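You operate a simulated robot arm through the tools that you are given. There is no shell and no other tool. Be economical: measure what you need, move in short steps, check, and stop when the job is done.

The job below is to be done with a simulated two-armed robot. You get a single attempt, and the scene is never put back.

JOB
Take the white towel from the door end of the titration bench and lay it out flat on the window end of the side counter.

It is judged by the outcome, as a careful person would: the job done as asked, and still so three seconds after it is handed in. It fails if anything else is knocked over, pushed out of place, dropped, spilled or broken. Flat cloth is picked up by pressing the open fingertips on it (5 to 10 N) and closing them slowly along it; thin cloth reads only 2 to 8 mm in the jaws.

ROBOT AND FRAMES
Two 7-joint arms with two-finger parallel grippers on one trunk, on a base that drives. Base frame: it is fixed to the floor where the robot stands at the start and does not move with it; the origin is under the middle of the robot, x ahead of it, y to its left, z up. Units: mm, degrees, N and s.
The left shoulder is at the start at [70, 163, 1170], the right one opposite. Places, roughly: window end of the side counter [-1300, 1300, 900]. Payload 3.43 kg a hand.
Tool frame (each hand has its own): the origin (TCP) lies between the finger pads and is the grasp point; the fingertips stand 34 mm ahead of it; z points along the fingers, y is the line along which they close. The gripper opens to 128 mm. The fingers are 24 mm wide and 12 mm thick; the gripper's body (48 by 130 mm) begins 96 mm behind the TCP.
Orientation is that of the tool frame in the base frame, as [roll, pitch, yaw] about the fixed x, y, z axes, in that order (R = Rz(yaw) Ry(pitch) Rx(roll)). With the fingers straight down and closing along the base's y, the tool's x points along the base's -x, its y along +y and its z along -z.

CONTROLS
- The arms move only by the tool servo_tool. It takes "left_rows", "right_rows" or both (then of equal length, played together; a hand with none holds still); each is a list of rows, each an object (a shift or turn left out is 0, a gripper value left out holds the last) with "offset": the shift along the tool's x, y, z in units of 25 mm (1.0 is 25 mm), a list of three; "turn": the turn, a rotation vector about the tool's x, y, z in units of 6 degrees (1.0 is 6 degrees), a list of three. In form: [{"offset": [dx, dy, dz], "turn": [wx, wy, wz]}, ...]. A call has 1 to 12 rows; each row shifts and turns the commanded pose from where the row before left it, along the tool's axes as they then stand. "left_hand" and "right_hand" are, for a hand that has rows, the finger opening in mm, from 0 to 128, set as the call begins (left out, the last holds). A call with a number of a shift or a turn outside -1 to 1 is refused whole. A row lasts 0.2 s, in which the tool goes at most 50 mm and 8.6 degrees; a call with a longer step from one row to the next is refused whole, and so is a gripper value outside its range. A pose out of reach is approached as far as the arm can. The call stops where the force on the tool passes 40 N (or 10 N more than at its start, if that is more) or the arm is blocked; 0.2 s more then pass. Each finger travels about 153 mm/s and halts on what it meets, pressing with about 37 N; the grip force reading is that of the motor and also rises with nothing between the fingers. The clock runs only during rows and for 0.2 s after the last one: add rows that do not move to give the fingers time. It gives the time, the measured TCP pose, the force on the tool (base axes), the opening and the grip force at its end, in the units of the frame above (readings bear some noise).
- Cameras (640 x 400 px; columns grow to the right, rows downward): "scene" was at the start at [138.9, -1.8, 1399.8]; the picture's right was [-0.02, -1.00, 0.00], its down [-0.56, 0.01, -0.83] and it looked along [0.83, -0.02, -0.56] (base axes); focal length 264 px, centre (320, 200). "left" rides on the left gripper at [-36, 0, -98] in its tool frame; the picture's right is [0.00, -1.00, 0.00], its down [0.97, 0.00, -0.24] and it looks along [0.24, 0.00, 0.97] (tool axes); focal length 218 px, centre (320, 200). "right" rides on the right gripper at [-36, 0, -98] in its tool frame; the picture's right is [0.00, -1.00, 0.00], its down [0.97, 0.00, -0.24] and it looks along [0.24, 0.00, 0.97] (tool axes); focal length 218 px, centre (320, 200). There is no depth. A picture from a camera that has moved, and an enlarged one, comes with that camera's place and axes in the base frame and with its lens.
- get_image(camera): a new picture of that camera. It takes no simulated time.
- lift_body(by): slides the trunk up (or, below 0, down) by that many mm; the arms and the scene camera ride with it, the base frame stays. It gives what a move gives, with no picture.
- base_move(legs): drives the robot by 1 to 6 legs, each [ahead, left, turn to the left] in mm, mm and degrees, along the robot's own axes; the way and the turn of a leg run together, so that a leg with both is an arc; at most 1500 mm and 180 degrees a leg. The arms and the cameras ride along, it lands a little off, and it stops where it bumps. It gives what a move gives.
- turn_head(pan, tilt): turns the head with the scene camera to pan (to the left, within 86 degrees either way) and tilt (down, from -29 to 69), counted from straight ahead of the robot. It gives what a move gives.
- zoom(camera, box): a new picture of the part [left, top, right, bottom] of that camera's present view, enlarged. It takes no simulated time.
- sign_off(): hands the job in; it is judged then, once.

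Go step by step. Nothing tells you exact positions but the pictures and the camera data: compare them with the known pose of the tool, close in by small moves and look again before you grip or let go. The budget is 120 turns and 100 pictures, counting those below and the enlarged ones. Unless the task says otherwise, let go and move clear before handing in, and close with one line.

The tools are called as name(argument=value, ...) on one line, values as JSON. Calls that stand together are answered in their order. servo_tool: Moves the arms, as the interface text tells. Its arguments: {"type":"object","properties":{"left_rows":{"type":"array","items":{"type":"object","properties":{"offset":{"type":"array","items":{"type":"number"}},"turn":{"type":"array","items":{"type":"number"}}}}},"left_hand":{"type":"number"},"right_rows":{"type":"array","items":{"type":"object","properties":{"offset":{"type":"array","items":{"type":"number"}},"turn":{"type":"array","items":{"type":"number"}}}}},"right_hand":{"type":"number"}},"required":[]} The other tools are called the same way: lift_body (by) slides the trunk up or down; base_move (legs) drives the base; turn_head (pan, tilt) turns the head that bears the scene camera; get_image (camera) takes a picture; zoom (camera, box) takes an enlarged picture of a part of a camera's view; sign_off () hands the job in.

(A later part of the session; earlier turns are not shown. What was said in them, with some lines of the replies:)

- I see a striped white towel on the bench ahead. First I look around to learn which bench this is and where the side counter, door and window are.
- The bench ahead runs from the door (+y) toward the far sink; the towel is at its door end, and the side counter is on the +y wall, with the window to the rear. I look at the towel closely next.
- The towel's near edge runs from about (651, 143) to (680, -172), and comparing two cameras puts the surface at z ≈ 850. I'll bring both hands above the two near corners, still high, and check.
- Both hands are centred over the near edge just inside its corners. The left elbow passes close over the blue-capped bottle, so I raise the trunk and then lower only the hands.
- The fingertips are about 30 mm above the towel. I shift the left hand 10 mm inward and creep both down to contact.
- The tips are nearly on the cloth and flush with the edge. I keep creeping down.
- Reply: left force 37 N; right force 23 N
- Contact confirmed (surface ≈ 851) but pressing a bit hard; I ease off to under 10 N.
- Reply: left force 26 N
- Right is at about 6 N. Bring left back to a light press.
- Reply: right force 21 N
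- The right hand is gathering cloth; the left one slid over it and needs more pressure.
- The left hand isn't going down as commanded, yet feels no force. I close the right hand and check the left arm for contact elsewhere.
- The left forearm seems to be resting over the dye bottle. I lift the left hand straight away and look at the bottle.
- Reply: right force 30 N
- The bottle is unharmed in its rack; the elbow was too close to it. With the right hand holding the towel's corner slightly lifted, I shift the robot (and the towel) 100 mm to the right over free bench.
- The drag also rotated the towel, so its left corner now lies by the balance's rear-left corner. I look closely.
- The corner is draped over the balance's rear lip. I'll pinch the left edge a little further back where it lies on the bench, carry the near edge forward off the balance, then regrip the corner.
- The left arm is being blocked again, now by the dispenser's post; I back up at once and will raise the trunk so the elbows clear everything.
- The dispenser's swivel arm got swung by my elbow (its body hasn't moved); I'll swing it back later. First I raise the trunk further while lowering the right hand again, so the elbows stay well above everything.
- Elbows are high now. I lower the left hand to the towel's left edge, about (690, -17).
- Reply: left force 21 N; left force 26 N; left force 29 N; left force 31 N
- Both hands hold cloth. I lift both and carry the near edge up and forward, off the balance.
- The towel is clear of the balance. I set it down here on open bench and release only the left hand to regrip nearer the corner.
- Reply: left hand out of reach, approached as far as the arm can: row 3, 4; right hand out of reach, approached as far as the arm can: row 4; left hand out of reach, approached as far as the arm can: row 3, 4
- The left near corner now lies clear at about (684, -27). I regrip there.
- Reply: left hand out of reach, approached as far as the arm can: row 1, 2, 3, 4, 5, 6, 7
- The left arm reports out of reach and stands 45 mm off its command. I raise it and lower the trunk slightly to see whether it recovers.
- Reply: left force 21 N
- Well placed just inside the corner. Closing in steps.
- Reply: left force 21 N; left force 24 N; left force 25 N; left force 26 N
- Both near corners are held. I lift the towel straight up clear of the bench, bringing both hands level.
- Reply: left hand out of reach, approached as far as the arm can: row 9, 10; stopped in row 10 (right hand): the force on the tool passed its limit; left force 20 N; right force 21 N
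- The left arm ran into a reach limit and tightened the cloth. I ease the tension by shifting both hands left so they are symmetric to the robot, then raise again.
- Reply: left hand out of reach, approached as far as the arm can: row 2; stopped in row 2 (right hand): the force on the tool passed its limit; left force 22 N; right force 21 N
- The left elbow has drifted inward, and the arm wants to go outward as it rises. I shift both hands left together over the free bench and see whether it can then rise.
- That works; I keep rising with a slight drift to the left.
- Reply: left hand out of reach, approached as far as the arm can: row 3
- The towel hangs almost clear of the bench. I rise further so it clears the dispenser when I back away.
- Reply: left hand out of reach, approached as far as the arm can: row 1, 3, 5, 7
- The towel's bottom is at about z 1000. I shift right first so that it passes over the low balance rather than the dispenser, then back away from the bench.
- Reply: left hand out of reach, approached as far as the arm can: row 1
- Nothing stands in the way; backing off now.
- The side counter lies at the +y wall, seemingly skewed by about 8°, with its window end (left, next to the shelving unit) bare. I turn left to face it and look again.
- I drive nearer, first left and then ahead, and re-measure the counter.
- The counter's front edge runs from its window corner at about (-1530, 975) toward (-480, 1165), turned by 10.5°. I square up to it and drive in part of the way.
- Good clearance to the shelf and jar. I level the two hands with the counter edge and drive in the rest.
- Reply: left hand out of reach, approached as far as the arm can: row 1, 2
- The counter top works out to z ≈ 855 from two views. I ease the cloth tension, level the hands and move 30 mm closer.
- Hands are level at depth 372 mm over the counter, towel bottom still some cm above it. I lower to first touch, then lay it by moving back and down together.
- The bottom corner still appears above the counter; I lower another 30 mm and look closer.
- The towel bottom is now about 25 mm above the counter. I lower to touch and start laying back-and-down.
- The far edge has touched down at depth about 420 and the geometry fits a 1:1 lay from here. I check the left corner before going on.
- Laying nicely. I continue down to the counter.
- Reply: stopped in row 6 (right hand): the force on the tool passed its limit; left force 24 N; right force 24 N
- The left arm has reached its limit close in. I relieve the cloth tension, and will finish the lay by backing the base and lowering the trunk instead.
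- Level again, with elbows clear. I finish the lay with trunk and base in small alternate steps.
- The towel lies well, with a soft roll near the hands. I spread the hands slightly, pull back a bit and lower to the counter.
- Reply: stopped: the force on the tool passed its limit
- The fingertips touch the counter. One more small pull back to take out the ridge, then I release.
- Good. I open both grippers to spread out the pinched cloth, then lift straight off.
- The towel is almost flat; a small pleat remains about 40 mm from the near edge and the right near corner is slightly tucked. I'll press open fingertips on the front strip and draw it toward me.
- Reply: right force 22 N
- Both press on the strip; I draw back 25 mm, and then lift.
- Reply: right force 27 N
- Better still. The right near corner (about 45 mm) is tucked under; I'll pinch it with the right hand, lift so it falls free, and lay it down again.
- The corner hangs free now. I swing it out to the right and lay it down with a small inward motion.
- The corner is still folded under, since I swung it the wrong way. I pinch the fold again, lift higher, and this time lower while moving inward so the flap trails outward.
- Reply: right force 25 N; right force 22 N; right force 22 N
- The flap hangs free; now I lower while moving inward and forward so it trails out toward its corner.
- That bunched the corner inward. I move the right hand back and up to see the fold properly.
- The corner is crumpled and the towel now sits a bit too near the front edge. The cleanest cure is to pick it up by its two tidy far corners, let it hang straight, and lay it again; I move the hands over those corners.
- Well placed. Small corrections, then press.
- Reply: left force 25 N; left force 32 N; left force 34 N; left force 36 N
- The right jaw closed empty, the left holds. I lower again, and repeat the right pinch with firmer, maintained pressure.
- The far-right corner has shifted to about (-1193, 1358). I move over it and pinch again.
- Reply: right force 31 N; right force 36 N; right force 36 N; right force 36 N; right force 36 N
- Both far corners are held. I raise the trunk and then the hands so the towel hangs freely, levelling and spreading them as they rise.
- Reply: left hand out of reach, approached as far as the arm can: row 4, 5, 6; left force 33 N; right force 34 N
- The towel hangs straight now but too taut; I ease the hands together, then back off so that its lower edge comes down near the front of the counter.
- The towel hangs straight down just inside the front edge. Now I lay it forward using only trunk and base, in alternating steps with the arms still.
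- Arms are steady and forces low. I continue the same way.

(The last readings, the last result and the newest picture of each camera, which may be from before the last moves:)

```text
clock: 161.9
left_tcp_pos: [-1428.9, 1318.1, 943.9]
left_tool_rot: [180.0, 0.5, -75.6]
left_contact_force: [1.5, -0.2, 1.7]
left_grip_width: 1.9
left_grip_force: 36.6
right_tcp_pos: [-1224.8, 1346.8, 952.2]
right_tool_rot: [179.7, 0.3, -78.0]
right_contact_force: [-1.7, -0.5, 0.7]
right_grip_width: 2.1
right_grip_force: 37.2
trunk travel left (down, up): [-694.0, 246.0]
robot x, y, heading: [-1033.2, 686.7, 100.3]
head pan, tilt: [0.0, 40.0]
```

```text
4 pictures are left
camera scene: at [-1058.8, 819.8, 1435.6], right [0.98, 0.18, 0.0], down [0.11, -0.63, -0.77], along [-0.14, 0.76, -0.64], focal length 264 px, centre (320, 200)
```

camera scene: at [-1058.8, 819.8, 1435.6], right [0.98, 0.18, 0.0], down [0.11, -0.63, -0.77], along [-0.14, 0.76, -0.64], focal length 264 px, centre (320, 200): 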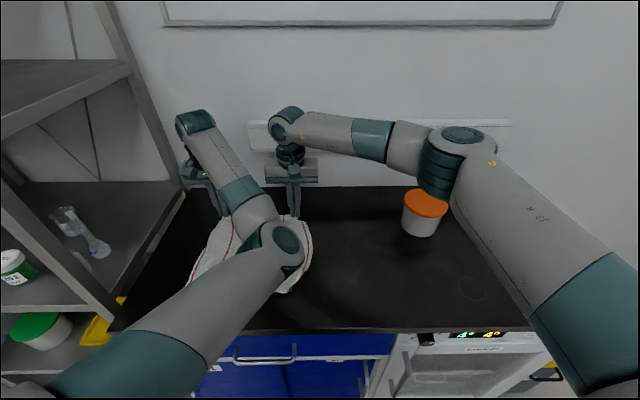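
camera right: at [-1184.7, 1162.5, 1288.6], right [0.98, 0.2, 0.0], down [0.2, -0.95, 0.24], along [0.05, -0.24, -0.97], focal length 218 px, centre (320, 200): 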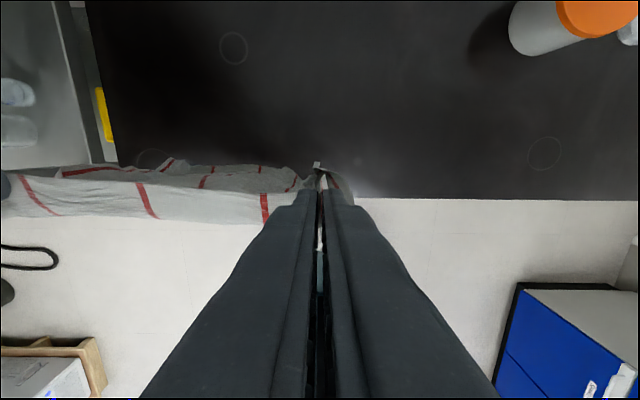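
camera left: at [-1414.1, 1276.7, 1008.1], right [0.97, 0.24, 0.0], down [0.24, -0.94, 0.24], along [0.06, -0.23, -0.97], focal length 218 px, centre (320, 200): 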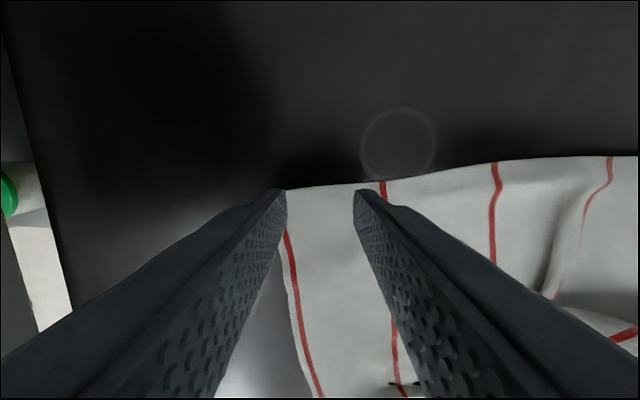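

Almost down, everything clear. Last part of the lay.

servo_tool(right_rows=[{"offset": [0, 0, 0.32]}, {}])

lift_body(by=-24)

base_move(legs=[[26, 0, 0]])

lift_body(by=-17)

base_move(legs=[[22, 0, 0]])

get_image(camera="right")

```text
clock: 162.5
left_tcp_pos: [-1429.5, 1321.0, 941.8]
left_tool_rot: [179.9, 0.3, -75.7]
left_contact_force: [0.3, 0.7, -0.2]
left_grip_width: 1.8
left_grip_force: 36.8
right_tcp_pos: [-1226.5, 1348.8, 941.7]
right_tool_rot: [179.7, 0.1, -77.9]
right_contact_force: [-0.7, 0.0, 0.4]
right_grip_width: 2.1
right_grip_force: 36.9
trunk travel left (down, up): [-694.0, 246.0]
robot x, y, heading: [-1034.4, 692.2, 100.2]
head pan, tilt: [0.0, 40.0]
```

```text
clock: 163.2
left_tcp_pos: [-1429.6, 1319.0, 919.6]
left_tool_rot: [179.9, 0.4, -75.6]
left_contact_force: [1.3, 0.9, -0.1]
left_grip_width: 2.1
left_grip_force: 36.9
right_tcp_pos: [-1224.9, 1348.7, 918.9]
right_tool_rot: [179.6, 0.1, -77.9]
right_contact_force: [-1.4, -0.8, -0.3]
right_grip_width: 2.0
right_grip_force: 37.3
trunk travel left (down, up): [-670.0, 270.0]
robot x, y, heading: [-1033.9, 691.3, 100.1]
head pan, tilt: [0.0, 40.0]
```

```text
clock: 164.0
left_tcp_pos: [-1434.1, 1343.6, 920.4]
left_tool_rot: [179.9, 0.5, -75.7]
left_contact_force: [2.2, 0.7, -0.5]
left_grip_width: 1.7
left_grip_force: 36.3
right_tcp_pos: [-1229.5, 1372.3, 920.0]
right_tool_rot: [179.7, 0.2, -78.0]
right_contact_force: [-1.5, -0.3, -0.5]
right_grip_width: 2.3
right_grip_force: 36.5
trunk travel left (down, up): [-670.0, 270.0]
robot x, y, heading: [-1036.2, 715.2, 100.3]
head pan, tilt: [0.0, 40.0]
```

```text
clock: 164.7
left_tcp_pos: [-1434.5, 1344.6, 901.2]
left_tool_rot: [180.0, 0.3, -75.7]
left_contact_force: [2.2, -0.1, 0.3]
left_grip_width: 1.9
left_grip_force: 36.6
right_tcp_pos: [-1229.2, 1375.0, 900.1]
right_tool_rot: [179.6, 0.1, -78.0]
right_contact_force: [-1.4, 0.6, 0.0]
right_grip_width: 2.0
right_grip_force: 36.9
trunk travel left (down, up): [-653.0, 287.0]
robot x, y, heading: [-1039.6, 714.7, 100.1]
head pan, tilt: [0.0, 40.0]
```

```text
clock: 165.5
left_tcp_pos: [-1436.9, 1365.8, 903.3]
left_tool_rot: [179.9, 0.5, -75.7]
left_contact_force: [1.2, 0.1, 0.3]
left_grip_width: 1.9
left_grip_force: 36.1
right_tcp_pos: [-1234.3, 1394.0, 903.2]
right_tool_rot: [179.7, 0.3, -77.8]
right_contact_force: [-1.3, -0.7, -0.1]
right_grip_width: 2.1
right_grip_force: 36.3
trunk travel left (down, up): [-653.0, 287.0]
robot x, y, heading: [-1038.7, 735.4, 100.3]
head pan, tilt: [0.0, 40.0]
```

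```text
3 pictures are left
camera right: at [-1241.7, 1428.8, 1000.9], right [0.98, 0.21, -0.01], down [0.21, -0.95, 0.24], along [0.04, -0.23, -0.97], focal length 218 px, centre (320, 200)
```

right: 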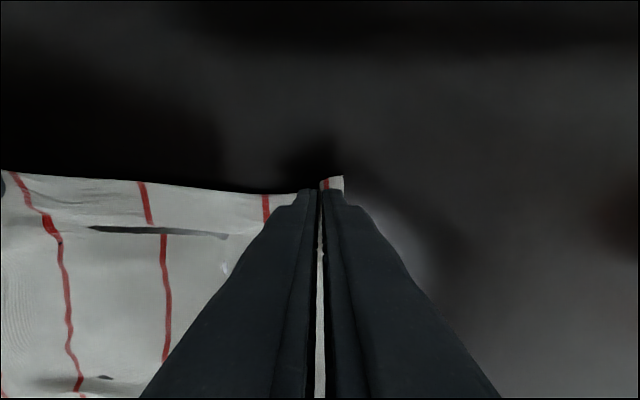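

A small wave remains by the held edge; I draw forward 18 mm, spread slightly, set down and release.

base_move(legs=[[18, 0, 0]])

servo_tool(left_rows=[{"offset": [0, 0.1, 0.1]}, {"offset": [0, 0, 0.1]}, {}], right_rows=[{"offset": [0, -0.2, 0.1]}, {"offset": [0, -0.1, 0.1]}, {}])

servo_tool(left_rows=[{}, {}, {}], right_rows=[{}, {}, {}], left_hand=34, right_hand=34)

lift_body(by=200)

get_image(camera="right")

```text
clock: 166.2
left_tcp_pos: [-1442.0, 1380.7, 903.2]
left_tool_rot: [179.9, 0.5, -75.8]
left_contact_force: [2.0, 0.1, -0.4]
left_grip_width: 1.7
left_grip_force: 36.6
right_tcp_pos: [-1237.2, 1410.5, 902.9]
right_tool_rot: [179.7, 0.4, -77.8]
right_contact_force: [-1.3, 0.2, -0.6]
right_grip_width: 1.8
right_grip_force: 37.0
trunk travel left (down, up): [-653.0, 287.0]
robot x, y, heading: [-1045.7, 751.9, 100.4]
head pan, tilt: [0.0, 40.0]
```

```text
clock: 167.1
left_tcp_pos: [-1442.0, 1383.0, 895.7]
left_tool_rot: [-180.0, 0.3, -75.7]
left_contact_force: [14.8, 2.0, 0.0]
left_grip_width: 1.9
left_grip_force: 36.7
right_tcp_pos: [-1231.3, 1412.8, 897.2]
right_tool_rot: [179.6, 0.2, -77.8]
right_contact_force: [-15.2, -2.5, -0.1]
right_grip_width: 1.9
right_grip_force: 36.9
trunk travel left (down, up): [-653.0, 287.0]
robot x, y, heading: [-1044.3, 754.7, 100.3]
head pan, tilt: [0.0, 40.0]
```

```text
clock: 167.8
left_tcp_pos: [-1443.0, 1382.7, 896.0]
left_tool_rot: [179.9, 0.4, -75.6]
left_contact_force: [0.9, 0.6, 0.0]
left_grip_width: 34.2
left_grip_force: 0.1
right_tcp_pos: [-1229.2, 1413.9, 897.1]
right_tool_rot: [179.7, 0.2, -77.8]
right_contact_force: [0.3, 0.0, 0.0]
right_grip_width: 34.0
right_grip_force: 0.1
trunk travel left (down, up): [-653.0, 287.0]
robot x, y, heading: [-1047.6, 748.7, 100.2]
head pan, tilt: [0.0, 40.0]
```

```text
clock: 170.0
left_tcp_pos: [-1443.1, 1383.0, 1096.0]
left_tool_rot: [179.9, 0.4, -75.7]
left_contact_force: [0.4, 0.8, -0.2]
left_grip_width: 33.9
left_grip_force: 0.0
right_tcp_pos: [-1229.2, 1414.7, 1096.9]
right_tool_rot: [179.7, 0.2, -77.8]
right_contact_force: [-0.3, -0.5, -0.4]
right_grip_width: 34.0
right_grip_force: 0.0
trunk travel left (down, up): [-853.0, 87.0]
robot x, y, heading: [-1051.0, 753.4, 100.3]
head pan, tilt: [0.0, 40.0]
```

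```text
2 pictures are left
camera right: at [-1237.6, 1449.6, 1194.5], right [0.98, 0.21, -0.01], down [0.21, -0.95, 0.24], along [0.05, -0.23, -0.97], focal length 218 px, centre (320, 200)
```

right: 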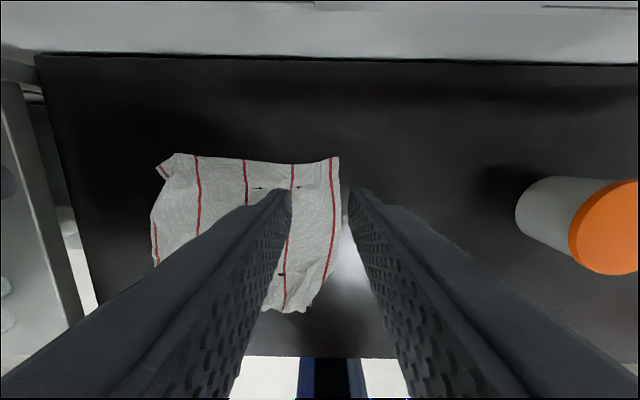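

The towel lies flat on the window end of the counter. Now I return to restore the dispenser's swivel arm that my elbow had swung: raise, back off, turn, with the left hand lifted and the right hand moved to the right.

lift_body(by=86)

base_move(legs=[[-600, 0, 0]])

servo_tool(left_rows=[{"offset": [0, 0.2, -0.8]}, {"offset": [0, 0.2, -0.8]}, {"offset": [0, 0, -0.8]}, {"offset": [0, 0, -0.8]}, {"offset": [0, 0, -0.8]}, {"offset": [0, 0, -0.8]}, {}], right_rows=[{"offset": [0, -1, 0]}, {"offset": [0, -1, 0]}, {"offset": [0, -1, 0]}, {"offset": [0, -1, 0]}, {"offset": [0, -1, 0]}, {"offset": [0, -1, 0]}, {}], left_hand=0, right_hand=0)

base_move(legs=[[0, 0, -100.3]])

```text
clock: 171.2
left_tcp_pos: [-1442.1, 1383.7, 1182.0]
left_tool_rot: [179.9, 0.4, -75.8]
left_contact_force: [0.6, 0.7, 0.4]
left_grip_width: 34.3
left_grip_force: 0.1
right_tcp_pos: [-1229.9, 1414.4, 1183.5]
right_tool_rot: [179.7, 0.3, -77.8]
right_contact_force: [-0.3, -0.6, 0.0]
right_grip_width: 34.2
right_grip_force: 0.0
trunk travel left (down, up): [-939.0, 1.0]
robot x, y, heading: [-1045.9, 749.9, 100.7]
head pan, tilt: [0.0, 40.0]
```

```text
clock: 174.7
left_tcp_pos: [-1331.5, 792.1, 1181.9]
left_tool_rot: [179.9, 0.3, -76.2]
left_contact_force: [0.1, 0.2, 0.1]
left_grip_width: 34.1
left_grip_force: 0.0
right_tcp_pos: [-1116.5, 820.0, 1181.9]
right_tool_rot: [179.6, 0.0, -78.5]
right_contact_force: [0.3, 0.2, 1.1]
right_grip_width: 34.3
right_grip_force: 0.2
trunk travel left (down, up): [-939.0, 1.0]
robot x, y, heading: [-942.6, 160.2, 99.7]
head pan, tilt: [0.0, 40.0]
```

```text
clock: 176.3
left_tcp_pos: [-1355.6, 798.5, 1300.4]
left_tool_rot: [179.8, 0.4, -76.5]
left_contact_force: [-0.2, 0.5, 0.4]
left_grip_width: 0.0
left_grip_force: 32.9
left hand out of reach, approached as far as the arm can: row 2, 3, 4, 5
right_tcp_pos: [-970.3, 850.5, 1182.6]
right_tool_rot: [179.6, 0.2, -78.5]
right_contact_force: [-0.6, -0.4, 0.0]
right_grip_width: 0.0
right_grip_force: 33.2
trunk travel left (down, up): [-939.0, 1.0]
robot x, y, heading: [-939.9, 154.5, 99.7]
head pan, tilt: [0.0, 40.0]
```

```text
clock: 180.8
left_tcp_pos: [-248.8, 477.3, 1299.7]
left_tool_rot: [179.9, 0.4, -174.0]
left_contact_force: [0.3, 0.5, 0.2]
left_grip_width: 0.1
left_grip_force: 32.9
right_tcp_pos: [-250.6, 89.2, 1183.7]
right_tool_rot: [179.8, 0.1, -176.3]
right_contact_force: [0.1, -0.8, 0.0]
right_grip_width: 0.0
right_grip_force: 33.2
trunk travel left (down, up): [-939.0, 1.0]
robot x, y, heading: [-939.3, 154.5, 2.0]
head pan, tilt: [0.0, 40.0]
```

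base_move(legs=[[0, 0, -2], [795, -25, 0]])

get_image(camera="right")

```text
clock: 185.5
left_tcp_pos: [561.1, 433.2, 1299.7]
left_tool_rot: [179.8, 0.6, -175.8]
left_contact_force: [0.5, 0.1, -0.2]
left_grip_width: 0.2
left_grip_force: 33.3
right_tcp_pos: [547.0, 43.7, 1182.9]
right_tool_rot: [179.6, 0.3, -178.1]
right_contact_force: [-1.3, 0.1, 0.4]
right_grip_width: 0.1
right_grip_force: 32.9
trunk travel left (down, up): [-939.0, 1.0]
robot x, y, heading: [-141.2, 127.7, 0.0]
head pan, tilt: [0.0, 40.0]
```

```text
1 pictures are left
camera right: at [582.4, 45.5, 1281.1], right [0.04, -1.0, -0.01], down [-0.97, -0.04, 0.24], along [-0.24, 0.0, -0.97], focal length 218 px, centre (320, 200)
```

right: 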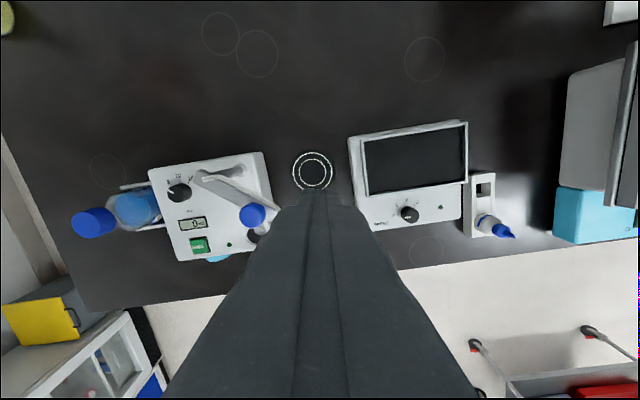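

The view confirms the geometry: swivel pivot at about (549, 177), tip near (478, 64), and its well at about (422, 152), over which it originally stood. I lower the closed right fingers beside the arm and swing it gently back.

servo_tool(right_rows=[{"offset": [0, 0, 1]}, {"offset": [0, 0, 1]}, {"offset": [0, 0, 1]}, {"offset": [0, 0, 1]}, {"offset": [0, 0, 1]}, {"offset": [0, 0, 0.9]}, {}])

servo_tool(right_rows=[{"offset": [0.34, 0.54, 0]}, {"offset": [0.34, 0.54, 0]}, {"offset": [0.54, 0.16, 0]}, {"offset": [0.54, 0.16, 0]}, {}])

servo_tool(right_rows=[{"offset": [0.46, 0.3, 0]}, {"offset": [0.46, 0.3, 0]}, {}])

```text
clock: 187.1
left_tcp_pos: [561.0, 432.2, 1299.0]
left_tool_rot: [179.9, 0.5, -175.8]
left_contact_force: [0.4, 0.4, -0.6]
left_grip_width: 0.1
left_grip_force: 32.7
right_tcp_pos: [547.3, 44.4, 1033.9]
right_tool_rot: [179.7, 0.1, -177.9]
right_contact_force: [-0.1, 0.0, 0.4]
right_grip_width: 0.1
right_grip_force: 33.6
trunk travel left (down, up): [-939.0, 1.0]
robot x, y, heading: [-138.4, 129.6, 0.1]
head pan, tilt: [0.0, 40.0]
```

```text
clock: 188.3
left_tcp_pos: [562.0, 432.5, 1299.5]
left_tool_rot: [179.9, 0.4, -175.9]
left_contact_force: [-0.1, 0.5, -0.5]
left_grip_width: 0.0
left_grip_force: 32.8
right_tcp_pos: [502.8, 78.3, 1034.6]
right_tool_rot: [179.8, 0.2, -178.0]
right_contact_force: [-0.1, 0.4, -0.4]
right_grip_width: 0.0
right_grip_force: 32.8
trunk travel left (down, up): [-939.0, 1.0]
robot x, y, heading: [-144.1, 127.5, 0.0]
head pan, tilt: [0.0, 40.0]
```

```text
clock: 189.1
left_tcp_pos: [562.1, 431.2, 1299.4]
left_tool_rot: [179.9, 0.3, -175.8]
left_contact_force: [0.7, -0.2, -0.3]
left_grip_width: 0.3
left_grip_force: 32.9
right_tcp_pos: [480.5, 91.3, 1034.8]
right_tool_rot: [179.7, 0.1, -178.0]
right_contact_force: [0.1, -0.5, 0.6]
right_grip_width: 0.0
right_grip_force: 32.5
trunk travel left (down, up): [-939.0, 1.0]
robot x, y, heading: [-141.0, 131.4, 0.1]
head pan, tilt: [0.0, 40.0]
```

servo_tool(right_rows=[{"offset": [0.4, 0.42, 0]}, {"offset": [0.4, 0.42, 0]}, {"offset": [0.18, 0.32, 0]}, {"offset": [0.18, 0.32, 0]}, {}])

servo_tool(right_rows=[{"offset": [0, -0.6, 0]}, {"offset": [0, -1, 0]}, {"offset": [0, -1, 0]}, {"offset": [-0.3, -0.4, -1]}, {"offset": [0, 0, -1]}, {"offset": [0, 0, -1]}, {"offset": [0, 0, -1]}, {"offset": [0, 0, -1]}, {"offset": [0, 0, -1]}, {}])

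get_image(camera="right")

```text
clock: 190.3
left_tcp_pos: [561.6, 432.3, 1299.0]
left_tool_rot: [180.0, 0.4, -175.8]
left_contact_force: [0.3, -0.2, -0.3]
left_grip_width: 0.0
left_grip_force: 32.9
right_tcp_pos: [449.2, 127.5, 1036.7]
right_tool_rot: [179.7, 0.2, -178.0]
right_contact_force: [-0.1, -0.1, -0.8]
right_grip_width: 0.0
right_grip_force: 33.3
trunk travel left (down, up): [-939.0, 1.0]
robot x, y, heading: [-142.4, 129.9, 0.4]
head pan, tilt: [0.0, 40.0]
```

```text
clock: 192.5
left_tcp_pos: [561.9, 431.8, 1298.6]
left_tool_rot: [179.9, 0.4, -175.9]
left_contact_force: [1.7, 0.3, 0.2]
left_grip_width: 0.0
left_grip_force: 33.0
right_tcp_pos: [460.2, 51.4, 1186.3]
right_tool_rot: [179.6, 0.2, -178.0]
right_contact_force: [0.8, 0.5, -0.3]
right_grip_width: 0.0
right_grip_force: 33.2
trunk travel left (down, up): [-939.0, 1.0]
robot x, y, heading: [-143.9, 132.0, 0.2]
head pan, tilt: [0.0, 40.0]
```

```text
0 pictures are left
camera right: at [495.8, 52.6, 1282.9], right [0.04, -1.0, -0.01], down [-0.97, -0.04, 0.24], along [-0.24, 0.0, -0.97], focal length 218 px, centre (320, 200)
```

right: 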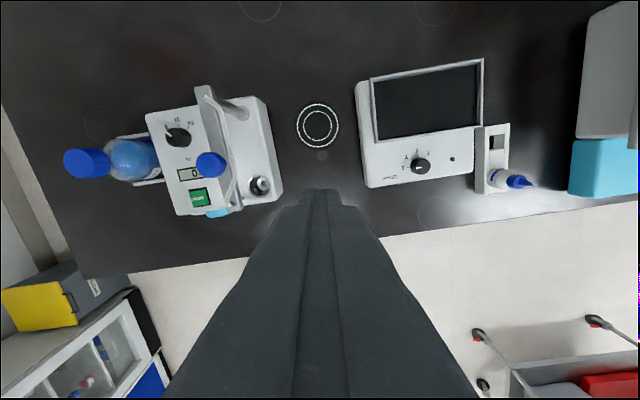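

The swivel arm is back over its well as it was, with the bottle, balance and the rest in place. I back clear of the bench and hand in.

base_move(legs=[[-400, 0, 0]])

sign_off()

```text
clock: 194.9
left_tcp_pos: [162.5, 437.5, 1298.0]
left_tool_rot: [180.0, 0.3, -175.2]
left_contact_force: [1.0, 0.7, -0.2]
left_grip_width: 0.1
left_grip_force: 32.8
right_tcp_pos: [66.6, 54.4, 1184.3]
right_tool_rot: [179.7, 0.1, -177.2]
right_contact_force: [0.3, 1.0, 0.4]
right_grip_width: 0.0
right_grip_force: 32.3
trunk travel left (down, up): [-939.0, 1.0]
robot x, y, heading: [-538.7, 129.6, 0.9]
head pan, tilt: [0.0, 40.0]
```

```text
The job is handed in.
```

The towel is on the window end of the side counter, flat except possibly a small turned-under bit at the near-right corner. My elbow swung the dispenser's swivel arm during the work; I pushed it back over its well, to within a few degrees as far as the last picture shows.
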